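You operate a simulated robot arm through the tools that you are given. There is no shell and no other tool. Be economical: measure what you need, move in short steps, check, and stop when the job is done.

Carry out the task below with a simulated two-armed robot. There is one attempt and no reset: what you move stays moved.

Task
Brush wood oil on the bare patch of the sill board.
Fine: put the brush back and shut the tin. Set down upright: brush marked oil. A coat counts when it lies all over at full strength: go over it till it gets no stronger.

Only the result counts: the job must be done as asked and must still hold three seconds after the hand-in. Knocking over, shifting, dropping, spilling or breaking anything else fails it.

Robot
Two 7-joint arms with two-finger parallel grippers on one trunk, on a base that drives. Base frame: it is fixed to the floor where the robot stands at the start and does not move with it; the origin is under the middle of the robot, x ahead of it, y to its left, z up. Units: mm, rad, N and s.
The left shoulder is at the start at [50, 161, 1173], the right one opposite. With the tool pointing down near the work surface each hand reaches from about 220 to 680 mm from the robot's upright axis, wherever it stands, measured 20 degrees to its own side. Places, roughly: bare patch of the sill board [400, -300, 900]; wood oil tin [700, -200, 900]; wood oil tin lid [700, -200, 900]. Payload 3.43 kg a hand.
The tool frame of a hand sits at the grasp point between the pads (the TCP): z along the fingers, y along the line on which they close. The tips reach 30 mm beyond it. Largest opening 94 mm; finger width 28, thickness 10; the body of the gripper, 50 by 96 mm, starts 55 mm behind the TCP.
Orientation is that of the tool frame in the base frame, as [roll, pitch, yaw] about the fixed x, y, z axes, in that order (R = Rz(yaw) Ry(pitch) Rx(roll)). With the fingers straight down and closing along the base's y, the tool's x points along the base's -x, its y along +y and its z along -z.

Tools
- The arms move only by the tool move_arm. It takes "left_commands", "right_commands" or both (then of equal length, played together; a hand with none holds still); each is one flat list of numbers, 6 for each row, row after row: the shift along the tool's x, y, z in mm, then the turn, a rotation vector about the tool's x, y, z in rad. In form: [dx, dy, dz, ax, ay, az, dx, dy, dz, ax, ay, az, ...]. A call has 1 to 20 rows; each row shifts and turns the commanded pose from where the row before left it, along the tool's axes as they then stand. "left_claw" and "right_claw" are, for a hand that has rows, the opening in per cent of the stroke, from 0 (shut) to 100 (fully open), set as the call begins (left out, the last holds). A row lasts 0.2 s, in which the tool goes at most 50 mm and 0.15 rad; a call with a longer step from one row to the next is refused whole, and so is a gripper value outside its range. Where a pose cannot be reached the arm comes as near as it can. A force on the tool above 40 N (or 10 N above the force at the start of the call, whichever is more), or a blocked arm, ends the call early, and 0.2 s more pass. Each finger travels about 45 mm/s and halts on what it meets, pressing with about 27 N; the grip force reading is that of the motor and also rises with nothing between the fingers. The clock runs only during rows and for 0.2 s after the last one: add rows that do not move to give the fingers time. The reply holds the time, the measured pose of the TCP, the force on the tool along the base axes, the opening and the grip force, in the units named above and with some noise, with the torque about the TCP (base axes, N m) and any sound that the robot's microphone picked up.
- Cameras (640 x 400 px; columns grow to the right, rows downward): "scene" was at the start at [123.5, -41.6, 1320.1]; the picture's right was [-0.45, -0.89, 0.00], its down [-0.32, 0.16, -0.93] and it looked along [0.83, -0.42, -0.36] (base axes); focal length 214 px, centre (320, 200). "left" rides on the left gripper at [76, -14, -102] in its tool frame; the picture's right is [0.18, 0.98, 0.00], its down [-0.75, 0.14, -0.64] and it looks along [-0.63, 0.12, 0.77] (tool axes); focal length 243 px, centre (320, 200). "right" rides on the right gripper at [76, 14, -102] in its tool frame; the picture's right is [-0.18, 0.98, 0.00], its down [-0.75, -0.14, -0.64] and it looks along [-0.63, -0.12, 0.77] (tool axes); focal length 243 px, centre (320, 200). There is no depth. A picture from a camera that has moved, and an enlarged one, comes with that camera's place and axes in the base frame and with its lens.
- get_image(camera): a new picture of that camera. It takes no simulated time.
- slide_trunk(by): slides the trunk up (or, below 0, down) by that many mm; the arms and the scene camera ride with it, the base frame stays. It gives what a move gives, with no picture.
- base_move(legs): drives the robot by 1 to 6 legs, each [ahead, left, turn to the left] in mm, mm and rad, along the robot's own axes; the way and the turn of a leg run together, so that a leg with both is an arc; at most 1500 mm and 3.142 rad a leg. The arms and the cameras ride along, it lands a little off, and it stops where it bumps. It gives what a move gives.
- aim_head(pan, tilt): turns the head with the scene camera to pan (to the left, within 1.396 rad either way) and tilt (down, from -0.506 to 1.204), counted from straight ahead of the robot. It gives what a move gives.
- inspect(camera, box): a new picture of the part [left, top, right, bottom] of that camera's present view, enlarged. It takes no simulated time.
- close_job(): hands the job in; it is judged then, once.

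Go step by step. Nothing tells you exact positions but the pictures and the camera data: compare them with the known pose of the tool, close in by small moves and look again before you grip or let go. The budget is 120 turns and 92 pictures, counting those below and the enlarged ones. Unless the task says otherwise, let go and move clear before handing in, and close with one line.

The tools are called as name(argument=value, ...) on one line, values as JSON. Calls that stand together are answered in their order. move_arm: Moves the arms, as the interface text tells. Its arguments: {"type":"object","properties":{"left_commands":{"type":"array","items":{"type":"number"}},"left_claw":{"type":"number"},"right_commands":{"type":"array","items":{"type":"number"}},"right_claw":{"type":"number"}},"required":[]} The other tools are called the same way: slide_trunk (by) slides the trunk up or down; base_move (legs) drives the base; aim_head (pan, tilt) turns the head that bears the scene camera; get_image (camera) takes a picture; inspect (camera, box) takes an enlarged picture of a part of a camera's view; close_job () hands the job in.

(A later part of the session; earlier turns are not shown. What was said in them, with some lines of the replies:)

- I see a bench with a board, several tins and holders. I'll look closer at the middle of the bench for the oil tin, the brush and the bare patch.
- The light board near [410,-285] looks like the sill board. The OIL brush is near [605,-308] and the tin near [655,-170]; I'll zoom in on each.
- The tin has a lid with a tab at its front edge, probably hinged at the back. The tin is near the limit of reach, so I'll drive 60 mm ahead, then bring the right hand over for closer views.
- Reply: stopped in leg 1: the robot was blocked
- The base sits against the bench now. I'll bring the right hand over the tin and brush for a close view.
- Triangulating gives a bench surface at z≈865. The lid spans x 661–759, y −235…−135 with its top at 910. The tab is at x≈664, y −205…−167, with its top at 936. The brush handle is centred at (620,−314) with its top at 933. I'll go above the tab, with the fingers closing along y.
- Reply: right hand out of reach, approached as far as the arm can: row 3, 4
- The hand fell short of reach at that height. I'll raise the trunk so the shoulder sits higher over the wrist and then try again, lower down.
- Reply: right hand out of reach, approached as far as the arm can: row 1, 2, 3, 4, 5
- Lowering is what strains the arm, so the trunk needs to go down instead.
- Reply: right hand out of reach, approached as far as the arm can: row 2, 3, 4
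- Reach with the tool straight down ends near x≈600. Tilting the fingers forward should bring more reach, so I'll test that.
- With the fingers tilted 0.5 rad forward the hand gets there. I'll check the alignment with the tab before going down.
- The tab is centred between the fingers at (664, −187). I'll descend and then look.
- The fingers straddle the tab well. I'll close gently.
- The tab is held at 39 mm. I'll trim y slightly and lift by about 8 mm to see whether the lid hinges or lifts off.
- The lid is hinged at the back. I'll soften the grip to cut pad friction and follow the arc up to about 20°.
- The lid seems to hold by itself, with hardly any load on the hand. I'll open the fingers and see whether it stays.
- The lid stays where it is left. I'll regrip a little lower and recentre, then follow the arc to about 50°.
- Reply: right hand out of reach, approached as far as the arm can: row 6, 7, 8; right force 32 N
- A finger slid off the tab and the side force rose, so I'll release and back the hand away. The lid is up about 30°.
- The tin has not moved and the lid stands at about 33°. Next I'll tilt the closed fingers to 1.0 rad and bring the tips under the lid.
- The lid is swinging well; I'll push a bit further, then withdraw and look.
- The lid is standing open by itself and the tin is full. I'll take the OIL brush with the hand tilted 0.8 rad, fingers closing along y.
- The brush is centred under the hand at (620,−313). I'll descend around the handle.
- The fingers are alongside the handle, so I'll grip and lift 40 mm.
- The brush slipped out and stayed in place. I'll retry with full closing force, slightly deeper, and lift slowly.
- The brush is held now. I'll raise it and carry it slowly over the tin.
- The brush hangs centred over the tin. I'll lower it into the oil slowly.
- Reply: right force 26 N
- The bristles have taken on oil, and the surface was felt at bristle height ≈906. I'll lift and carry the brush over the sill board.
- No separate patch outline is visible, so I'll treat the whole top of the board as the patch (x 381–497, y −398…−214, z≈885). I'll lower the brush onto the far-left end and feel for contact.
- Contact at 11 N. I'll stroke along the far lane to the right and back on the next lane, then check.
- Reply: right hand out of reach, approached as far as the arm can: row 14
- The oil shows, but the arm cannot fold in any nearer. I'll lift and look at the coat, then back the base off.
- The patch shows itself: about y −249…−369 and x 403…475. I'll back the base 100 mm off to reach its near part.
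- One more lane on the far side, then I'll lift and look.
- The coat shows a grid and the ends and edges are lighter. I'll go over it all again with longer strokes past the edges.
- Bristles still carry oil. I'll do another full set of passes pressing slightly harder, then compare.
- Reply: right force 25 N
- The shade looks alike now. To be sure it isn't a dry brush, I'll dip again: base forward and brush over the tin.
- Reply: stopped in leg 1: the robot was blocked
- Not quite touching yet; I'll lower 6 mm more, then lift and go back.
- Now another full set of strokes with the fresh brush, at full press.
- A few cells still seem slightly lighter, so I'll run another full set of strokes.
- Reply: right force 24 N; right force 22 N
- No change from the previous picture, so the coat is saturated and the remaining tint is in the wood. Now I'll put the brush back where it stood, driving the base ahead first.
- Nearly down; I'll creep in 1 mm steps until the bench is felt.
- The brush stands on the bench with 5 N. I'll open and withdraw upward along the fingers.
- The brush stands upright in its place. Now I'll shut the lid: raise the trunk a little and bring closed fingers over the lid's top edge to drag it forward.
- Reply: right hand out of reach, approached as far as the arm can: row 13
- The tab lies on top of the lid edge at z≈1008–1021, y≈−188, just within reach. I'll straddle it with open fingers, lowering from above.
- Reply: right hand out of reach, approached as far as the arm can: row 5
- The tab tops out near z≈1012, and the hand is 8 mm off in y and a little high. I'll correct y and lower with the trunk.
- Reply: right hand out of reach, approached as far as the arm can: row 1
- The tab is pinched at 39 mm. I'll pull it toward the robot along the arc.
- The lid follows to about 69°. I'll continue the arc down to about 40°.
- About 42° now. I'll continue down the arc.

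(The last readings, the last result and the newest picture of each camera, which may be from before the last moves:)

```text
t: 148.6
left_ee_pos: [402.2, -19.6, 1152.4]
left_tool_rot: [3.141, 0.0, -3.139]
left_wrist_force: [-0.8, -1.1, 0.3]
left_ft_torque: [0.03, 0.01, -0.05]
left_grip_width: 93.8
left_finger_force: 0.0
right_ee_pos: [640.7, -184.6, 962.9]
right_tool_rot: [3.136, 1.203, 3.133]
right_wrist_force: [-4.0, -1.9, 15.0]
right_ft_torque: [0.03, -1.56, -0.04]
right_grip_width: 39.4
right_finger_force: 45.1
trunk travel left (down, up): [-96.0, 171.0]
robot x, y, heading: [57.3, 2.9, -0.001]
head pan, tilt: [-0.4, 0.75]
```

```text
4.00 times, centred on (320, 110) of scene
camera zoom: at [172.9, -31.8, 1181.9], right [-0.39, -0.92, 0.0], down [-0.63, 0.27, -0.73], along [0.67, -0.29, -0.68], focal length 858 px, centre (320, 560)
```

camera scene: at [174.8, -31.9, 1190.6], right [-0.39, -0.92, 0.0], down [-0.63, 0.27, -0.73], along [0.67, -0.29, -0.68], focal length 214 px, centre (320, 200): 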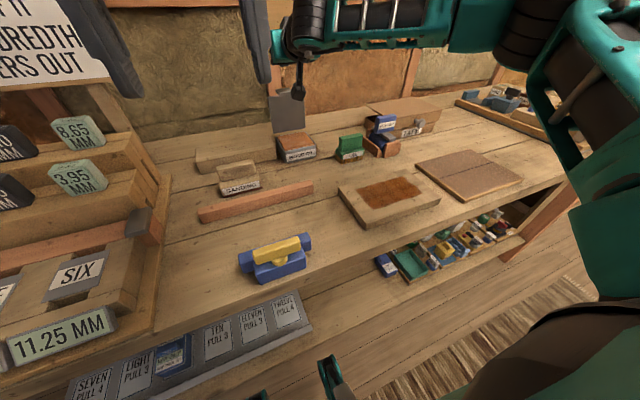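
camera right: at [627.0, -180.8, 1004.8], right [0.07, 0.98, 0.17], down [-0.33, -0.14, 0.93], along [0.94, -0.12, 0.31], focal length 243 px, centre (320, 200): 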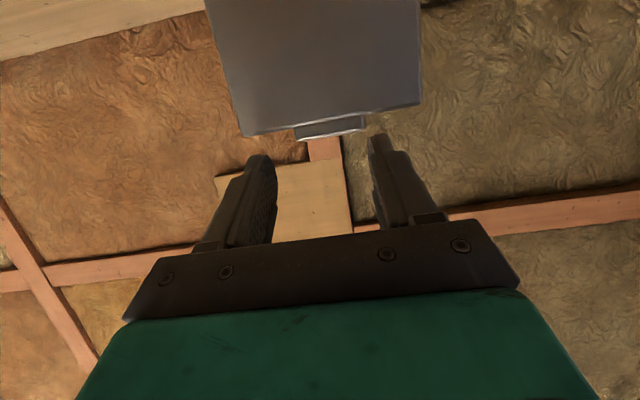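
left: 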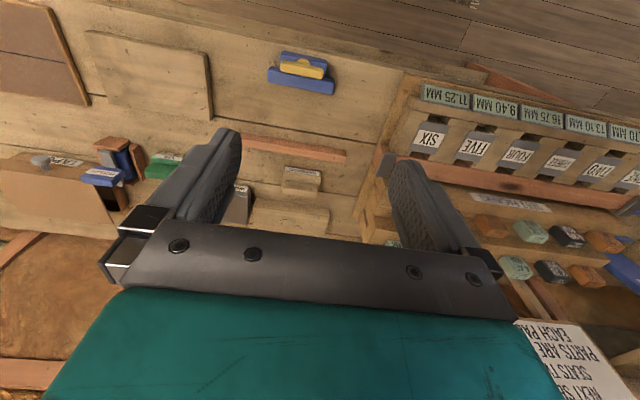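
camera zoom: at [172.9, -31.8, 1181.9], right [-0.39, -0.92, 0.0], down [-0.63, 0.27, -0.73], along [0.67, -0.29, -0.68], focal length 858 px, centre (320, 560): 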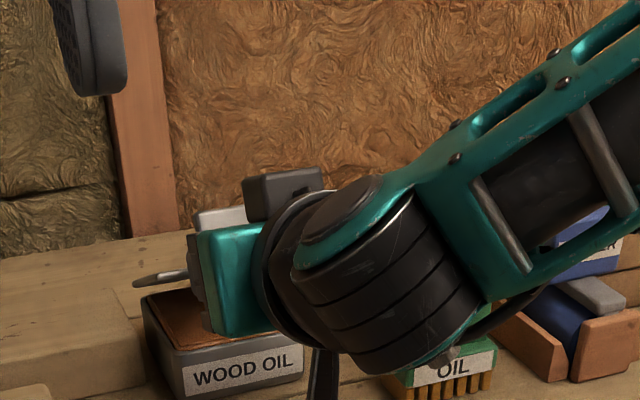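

The lid is at about 20°. I'll release and back off, then bring closed fingers above the tab to press it shut.

move_arm(right_commands=[0, 0, 0, 0, 0, 0, 0, 0, 0, 0, 0, 0, 0, 0, 0, 0, 0, 0, 0, 0, -25, 0, 0, 0, 0, 0, -25, 0, 0, 0, -32.6, 0, -12.7, 0, 0, 0, -32.6, 0, -12.7, 0, 0, 0], right_claw=64)

move_arm(right_commands=[0, 0, 0, 0, 0.15, 0, 0, 0, 0, 0, 0.15, 0, 0, 0, 0, 0, 0.15, 0, 0, 0, 0, 0, 0.15, 0, -16.5, 0, 36.1, 0, 0, 0, -16.5, 0, 36.1, 0, 0, 0, 0, 0, 0, 0, 0, 0], right_claw=0)

inspect(camera="scene", box=[240, 60, 400, 160])

inspect(camera="right", box=[160, 0, 480, 200])

```text
t: 150.2
left_ee_pos: [404.2, -19.2, 1152.1]
left_tool_rot: [-3.141, -0.002, -3.139]
left_wrist_force: [0.0, 0.2, -0.5]
left_ft_torque: [-0.01, 0.02, -0.02]
left_grip_width: 93.9
left_finger_force: 0.1
right_ee_pos: [594.4, -184.0, 1047.0]
right_tool_rot: [3.138, 1.197, 3.136]
right_wrist_force: [-0.8, 0.4, -0.7]
right_ft_torque: [-0.02, -0.01, 0.03]
right_grip_width: 60.1
right_finger_force: 0.1
trunk travel left (down, up): [-96.0, 171.0]
robot x, y, heading: [56.1, 1.2, -0.001]
head pan, tilt: [-0.4, 0.75]
```

```text
t: 151.8
left_ee_pos: [404.4, -20.1, 1152.1]
left_tool_rot: [3.14, -0.002, -3.138]
left_wrist_force: [0.5, 0.3, -0.3]
left_ft_torque: [-0.06, -0.05, -0.04]
left_grip_width: 93.9
left_finger_force: 0.1
right_ee_pos: [663.6, -183.9, 1007.4]
right_tool_rot: [3.14, 0.598, 3.137]
right_wrist_force: [0.0, 0.1, 0.2]
right_ft_torque: [-0.01, -0.01, 0.0]
right_grip_width: 0.0
right_finger_force: 26.8
trunk travel left (down, up): [-96.0, 171.0]
robot x, y, heading: [60.6, 1.1, 0.001]
head pan, tilt: [-0.4, 0.75]
```

```text
4.00 times, centred on (320, 110) of scene
camera zoom: at [174.7, -31.9, 1181.6], right [-0.39, -0.92, 0.0], down [-0.63, 0.27, -0.73], along [0.67, -0.29, -0.68], focal length 858 px, centre (320, 560)
```

zoom: 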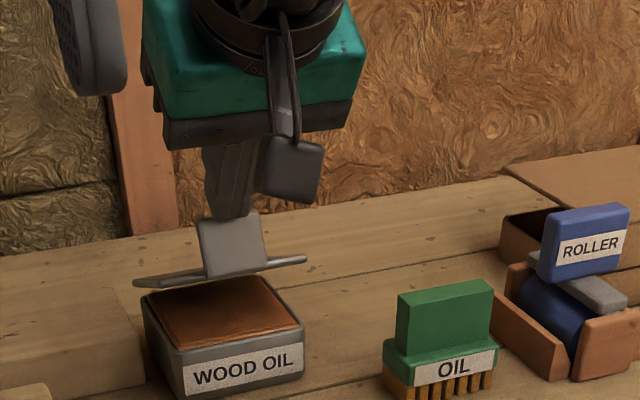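

```text
2.00 times, centred on (320, 100) of right
camera zoom: at [542.3, -170.7, 1049.7], right [0.15, 0.98, 0.11], down [0.26, -0.14, 0.95], along [0.95, -0.12, -0.28], focal length 485 px, centre (320, 400)
```

zoom: 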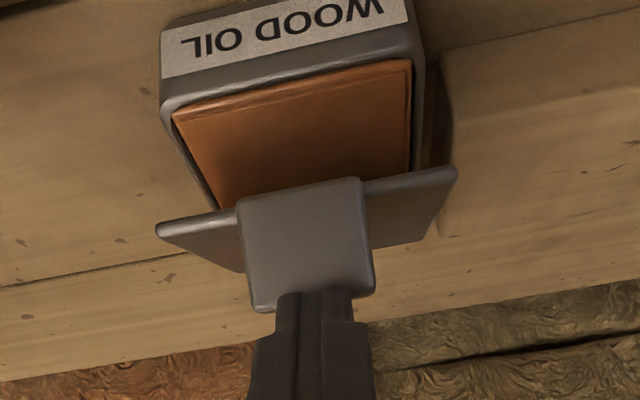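

Everything else stands undisturbed and the fingertips are just above the tab. I'll press it down along its arc.

move_arm(right_commands=[7.05, -0.5, 5.35, 0, 0, 0, 7.05, -0.5, 5.35, 0, 0, 0, 7.05, -0.5, 5.35, 0, 0, 0, 7.05, 0, 5.35, 0, 0, 0, 7.05, 0, 5.35, 0, 0, 0, 0, 0, 0, 0, 0, 0])

inspect(camera="scene", box=[240, 60, 368, 140])

inspect(camera="right", box=[160, 0, 480, 200])

```text
t: 152.7
left_ee_pos: [401.3, -19.3, 1152.9]
left_tool_rot: [3.141, 0.002, -3.14]
left_wrist_force: [0.4, 0.0, -0.1]
left_ft_torque: [0.02, -0.03, 0.02]
left_grip_width: 94.3
left_finger_force: 0.1
right_ee_pos: [648.0, -185.2, 981.3]
right_tool_rot: [3.136, 0.597, -3.141]
right_wrist_force: [-15.3, 0.6, 5.8]
right_ft_torque: [-0.03, 0.21, -0.17]
right_grip_width: 0.0
right_finger_force: 27.0
trunk travel left (down, up): [-96.0, 171.0]
robot x, y, heading: [59.1, -0.9, -0.004]
head pan, tilt: [-0.4, 0.75]
stopped in row 4 (right hand): the force on the tool passed its limit at 41 N (the readings are from after the stop); the commanded pose is now the measured one
```

```text
5.00 times, centred on (304, 100) of scene
camera zoom: at [170.7, -32.1, 1181.9], right [-0.39, -0.92, 0.0], down [-0.63, 0.27, -0.73], along [0.68, -0.29, -0.68], focal length 1072 px, centre (400, 700)
```

zoom: 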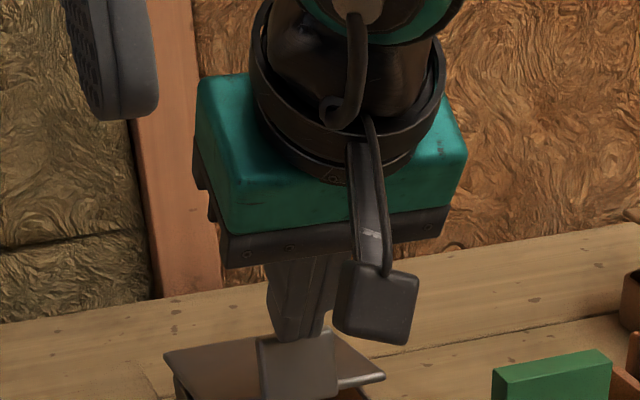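

```text
2.00 times, centred on (320, 100) of right
camera zoom: at [527.5, -171.8, 1023.8], right [0.15, 0.98, 0.11], down [0.26, -0.14, 0.95], along [0.95, -0.11, -0.28], focal length 485 px, centre (320, 400)
```

zoom: 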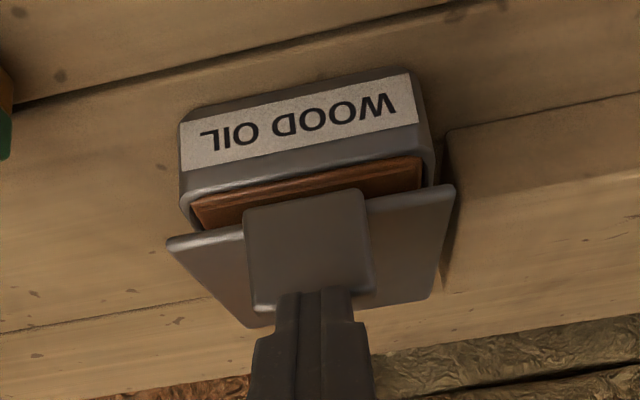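

The lid is nearly down, but the contact at the tab got stiff. I'll lift, and instead press on the lid's surface behind the tab.

move_arm(right_commands=[-25.4, 0, -37.1, 0, 0, 0, 0, 0, 0, 0, -0.1, 0, -33, 0, 27.7, 0, 0, 0, 16.1, 0, 19.1, 0, 0, 0, 16.1, 0, 19.1, 0, 0, 0, 0, 0, 0, 0, 0, 0])

inspect(camera="scene", box=[240, 70, 368, 150])

inspect(camera="right", box=[160, 0, 480, 200])

```text
t: 154.1
left_ee_pos: [404.6, -20.3, 1152.1]
left_tool_rot: [3.141, -0.003, -3.14]
left_wrist_force: [-0.2, 0.1, -0.1]
left_ft_torque: [0.01, 0.01, -0.03]
left_grip_width: 93.9
left_finger_force: 0.1
right_ee_pos: [693.7, -185.7, 973.8]
right_tool_rot: [3.135, 0.696, -3.141]
right_wrist_force: [-0.2, -0.2, -0.6]
right_ft_torque: [0.02, -0.01, -0.03]
right_grip_width: 0.3
right_finger_force: 27.1
trunk travel left (down, up): [-96.0, 171.0]
robot x, y, heading: [56.5, 4.1, 0.001]
head pan, tilt: [-0.4, 0.75]
```

```text
5.00 times, centred on (304, 110) of scene
camera zoom: at [174.2, -31.9, 1181.6], right [-0.39, -0.92, 0.0], down [-0.63, 0.27, -0.73], along [0.67, -0.29, -0.68], focal length 1072 px, centre (400, 650)
```

zoom: 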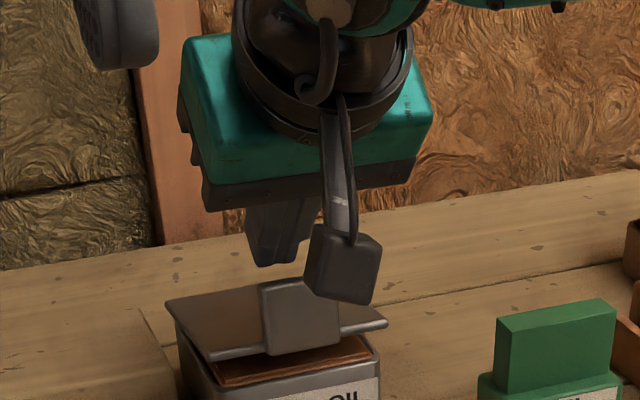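

```text
2.00 times, centred on (320, 100) of right
camera zoom: at [569.5, -172.9, 1003.8], right [0.14, 0.98, 0.12], down [0.17, -0.14, 0.98], along [0.98, -0.12, -0.18], focal length 485 px, centre (320, 400)
```

zoom: 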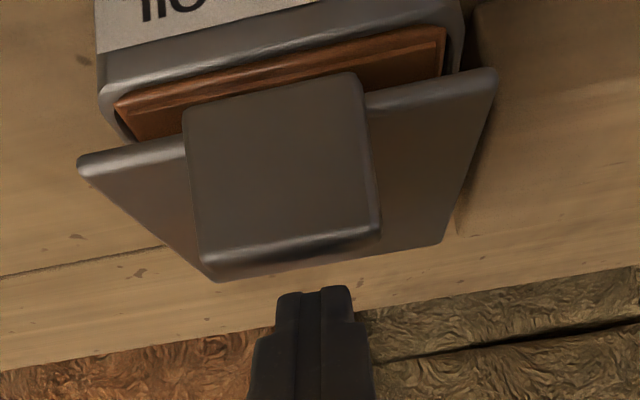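

move_arm(right_commands=[2.6, 0, 3.06, 0, 0, 0, 2.6, 0, 3.06, 0, 0, 0, 2.6, 0, 3.06, 0, 0, 0, 2.6, 0, 3.06, 0, 0, 0, 2.6, 0, 3.06, 0, 0, 0, 2.6, 0, 3.06, 0, 0, 0, 2.6, 0, 3.06, 0, 0, 0, 0, 0, 0, 0, 0, 0])

inspect(camera="right", box=[160, 0, 480, 200])

```text
t: 155.9
left_ee_pos: [403.6, -19.9, 1151.5]
left_tool_rot: [3.141, -0.001, -3.139]
left_wrist_force: [-0.3, -0.4, 0.6]
left_ft_torque: [0.05, 0.02, 0.0]
left_grip_width: 93.8
left_finger_force: 0.0
right_ee_pos: [690.6, -190.4, 949.5]
right_tool_rot: [3.137, 0.698, 3.141]
right_wrist_force: [-0.4, 0.0, 0.1]
right_ft_torque: [0.02, 0.01, -0.01]
right_grip_width: 0.1
right_finger_force: 26.2
right hand out of reach, approached as far as the arm can: row 3, 7
trunk travel left (down, up): [-96.0, 171.0]
robot x, y, heading: [56.6, 2.7, 0.002]
head pan, tilt: [-0.4, 0.75]
```

```text
2.00 times, centred on (320, 100) of right
camera zoom: at [565.9, -177.0, 978.0], right [0.14, 0.98, 0.12], down [0.17, -0.14, 0.98], along [0.98, -0.12, -0.18], focal length 485 px, centre (320, 400)
```

zoom: 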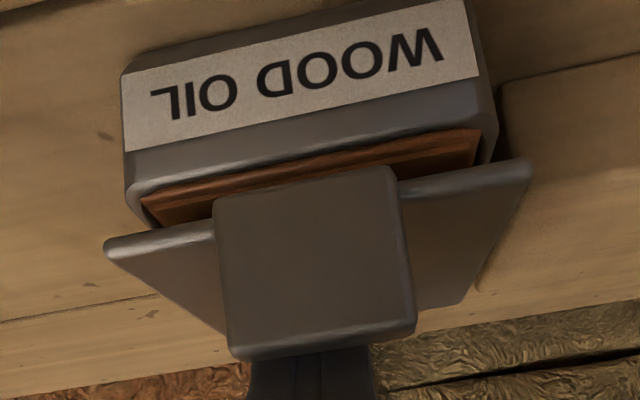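

I'm at the arm's reach limit, so I'll press by lowering the trunk in small steps.

slide_trunk(by=-6)

slide_trunk(by=-4)

inspect(camera="right", box=[160, 0, 480, 200])

```text
t: 156.4
left_ee_pos: [403.6, -19.9, 1145.6]
left_tool_rot: [3.141, -0.002, -3.14]
left_wrist_force: [0.6, 0.1, -0.3]
left_ft_torque: [0.02, -0.02, -0.01]
left_grip_width: 94.0
left_finger_force: 0.1
right_ee_pos: [689.0, -189.9, 942.1]
right_tool_rot: [3.137, 0.696, 3.14]
right_wrist_force: [-0.1, -0.5, -1.0]
right_ft_torque: [-0.04, -0.02, 0.01]
right_grip_width: 0.0
right_finger_force: 26.6
trunk travel left (down, up): [-90.0, 177.0]
robot x, y, heading: [57.2, -1.1, 0.001]
head pan, tilt: [-0.4, 0.75]
```

```text
t: 157.0
left_ee_pos: [402.0, -19.6, 1142.7]
left_tool_rot: [-3.141, 0.0, -3.139]
left_wrist_force: [0.1, 0.5, 0.3]
left_ft_torque: [0.01, -0.01, 0.01]
left_grip_width: 94.0
left_finger_force: 0.1
right_ee_pos: [689.6, -190.0, 941.7]
right_tool_rot: [3.137, 0.704, 3.141]
right_wrist_force: [-2.3, -1.6, 12.5]
right_ft_torque: [-0.08, -0.04, 0.03]
right_grip_width: 0.1
right_finger_force: 27.0
trunk travel left (down, up): [-86.0, 181.0]
robot x, y, heading: [59.7, 1.0, -0.002]
head pan, tilt: [-0.4, 0.75]
```

```text
2.00 times, centred on (320, 100) of right
camera zoom: at [565.6, -177.0, 970.9], right [0.14, 0.98, 0.12], down [0.16, -0.14, 0.98], along [0.98, -0.12, -0.18], focal length 485 px, centre (320, 400)
```

zoom: 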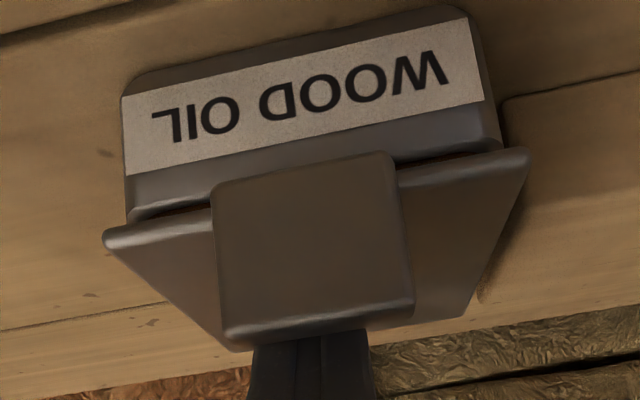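

The lid is down and takes 12 N, so it's shut. I'll give a last small press, then lift away and check.

slide_trunk(by=-1.5)

slide_trunk(by=60)

move_arm(right_commands=[0, 0, -45, 0, 0, 0, 0, 0, -45, 0, 0, 0, 0, 0, -45, 0, 0, 0, 20, 0, -20, 0, 0, 0])

get_image(camera="scene")

inspect(camera="scene", box=[250, 110, 410, 210])

```text
t: 157.5
left_ee_pos: [403.0, -18.8, 1141.6]
left_tool_rot: [3.141, -0.001, 3.141]
left_wrist_force: [0.3, 0.5, 0.2]
left_ft_torque: [0.02, -0.01, 0.02]
left_grip_width: 94.1
left_finger_force: 0.1
right_ee_pos: [689.8, -190.5, 940.9]
right_tool_rot: [3.135, 0.705, 3.139]
right_wrist_force: [0.1, -3.9, 22.1]
right_ft_torque: [-0.13, -0.17, 0.07]
right_grip_width: 0.0
right_finger_force: 26.6
trunk travel left (down, up): [-84.0, 182.0]
robot x, y, heading: [57.0, -0.1, -0.005]
head pan, tilt: [-0.4, 0.75]
```

```text
t: 158.5
left_ee_pos: [404.8, -19.3, 1199.8]
left_tool_rot: [-3.141, -0.001, -3.139]
left_wrist_force: [0.6, -0.1, 0.5]
left_ft_torque: [-0.04, 0.0, 0.0]
left_grip_width: 94.1
left_finger_force: 0.1
right_ee_pos: [689.9, -190.3, 995.8]
right_tool_rot: [3.136, 0.696, -3.141]
right_wrist_force: [0.3, -0.8, -0.1]
right_ft_torque: [-0.01, -0.01, -0.01]
right_grip_width: 0.0
right_finger_force: 26.6
trunk travel left (down, up): [-145.0, 122.0]
robot x, y, heading: [61.7, 1.4, 0.001]
head pan, tilt: [-0.4, 0.75]
```

```text
t: 159.5
left_ee_pos: [403.6, -19.0, 1200.2]
left_tool_rot: [3.14, -0.001, -3.14]
left_wrist_force: [-1.3, 0.2, -0.3]
left_ft_torque: [0.03, 0.02, 0.01]
left_grip_width: 93.8
left_finger_force: 0.1
right_ee_pos: [575.1, -190.4, 1102.0]
right_tool_rot: [3.138, 0.696, 3.141]
right_wrist_force: [-0.9, -0.8, 0.0]
right_ft_torque: [0.03, -0.03, -0.01]
right_grip_width: 0.0
right_finger_force: 26.8
trunk travel left (down, up): [-145.0, 122.0]
robot x, y, heading: [58.4, 2.7, -0.004]
head pan, tilt: [-0.4, 0.75]
```

```text
10 pictures are left
camera scene: at [173.9, -32.0, 1230.1], right [-0.39, -0.92, 0.0], down [-0.63, 0.27, -0.73], along [0.67, -0.29, -0.68], focal length 214 px, centre (320, 200)
```

scene: 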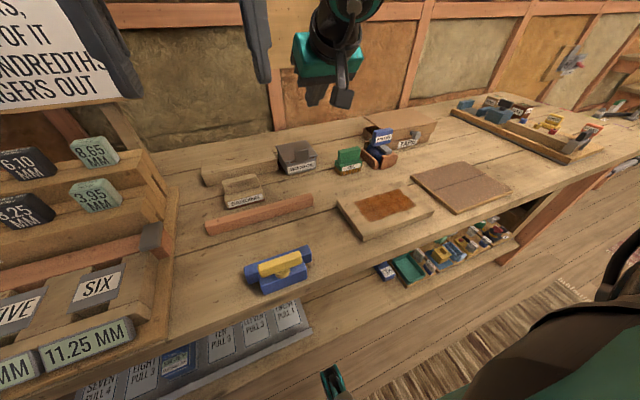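

```text
4.00 times, centred on (330, 160) of scene
camera zoom: at [173.9, -32.0, 1230.1], right [-0.39, -0.92, 0.0], down [-0.63, 0.27, -0.73], along [0.67, -0.29, -0.68], focal length 858 px, centre (280, 360)
```

zoom: 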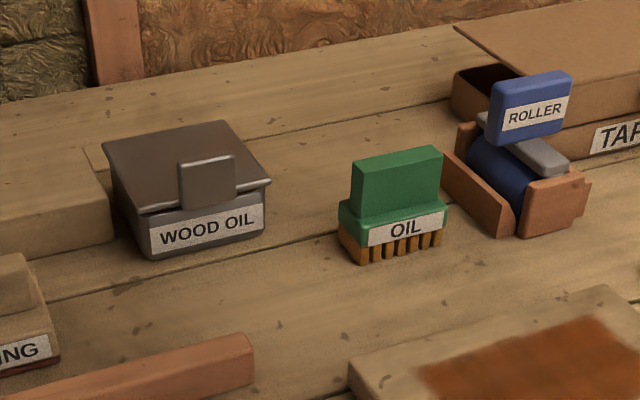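

The tin is shut and the brush upright. One last close look at the lid seam and the coat.

inspect(camera="scene", box=[270, 135, 326, 170])

inspect(camera="scene", box=[330, 180, 442, 250])

```text
11.43 times, centred on (298, 152) of scene
camera zoom: at [173.9, -32.0, 1230.1], right [-0.39, -0.92, 0.0], down [-0.63, 0.27, -0.73], along [0.67, -0.29, -0.68], focal length 2451 px, centre (571, 743)
```

zoom: 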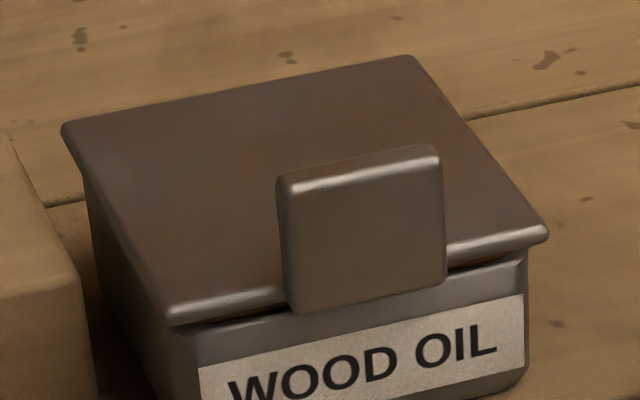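

```text
5.71 times, centred on (386, 215) of scene
camera zoom: at [173.9, -32.0, 1230.1], right [-0.39, -0.92, 0.0], down [-0.63, 0.27, -0.73], along [0.67, -0.29, -0.68], focal length 1226 px, centre (-57, 114)
```

zoom: 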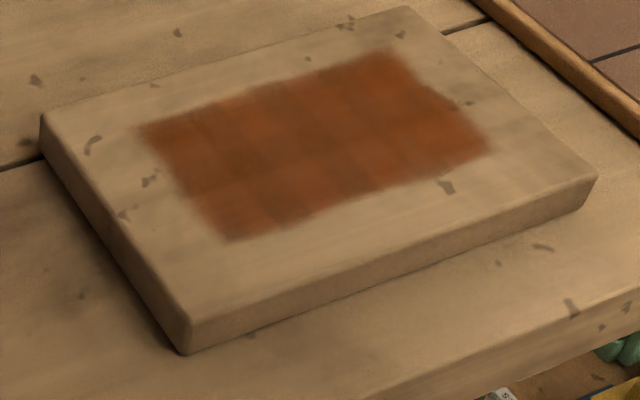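

The lid seam matches the start picture, the coat is even and no longer changing, and the hand is clear, so I'm handing in.

close_job()

```text
The job is handed in.
```

I oiled the bare patch until further strokes no longer darkened it, stood the oil brush back upright in its place, shut the tin, and handed the job in. No result came back.
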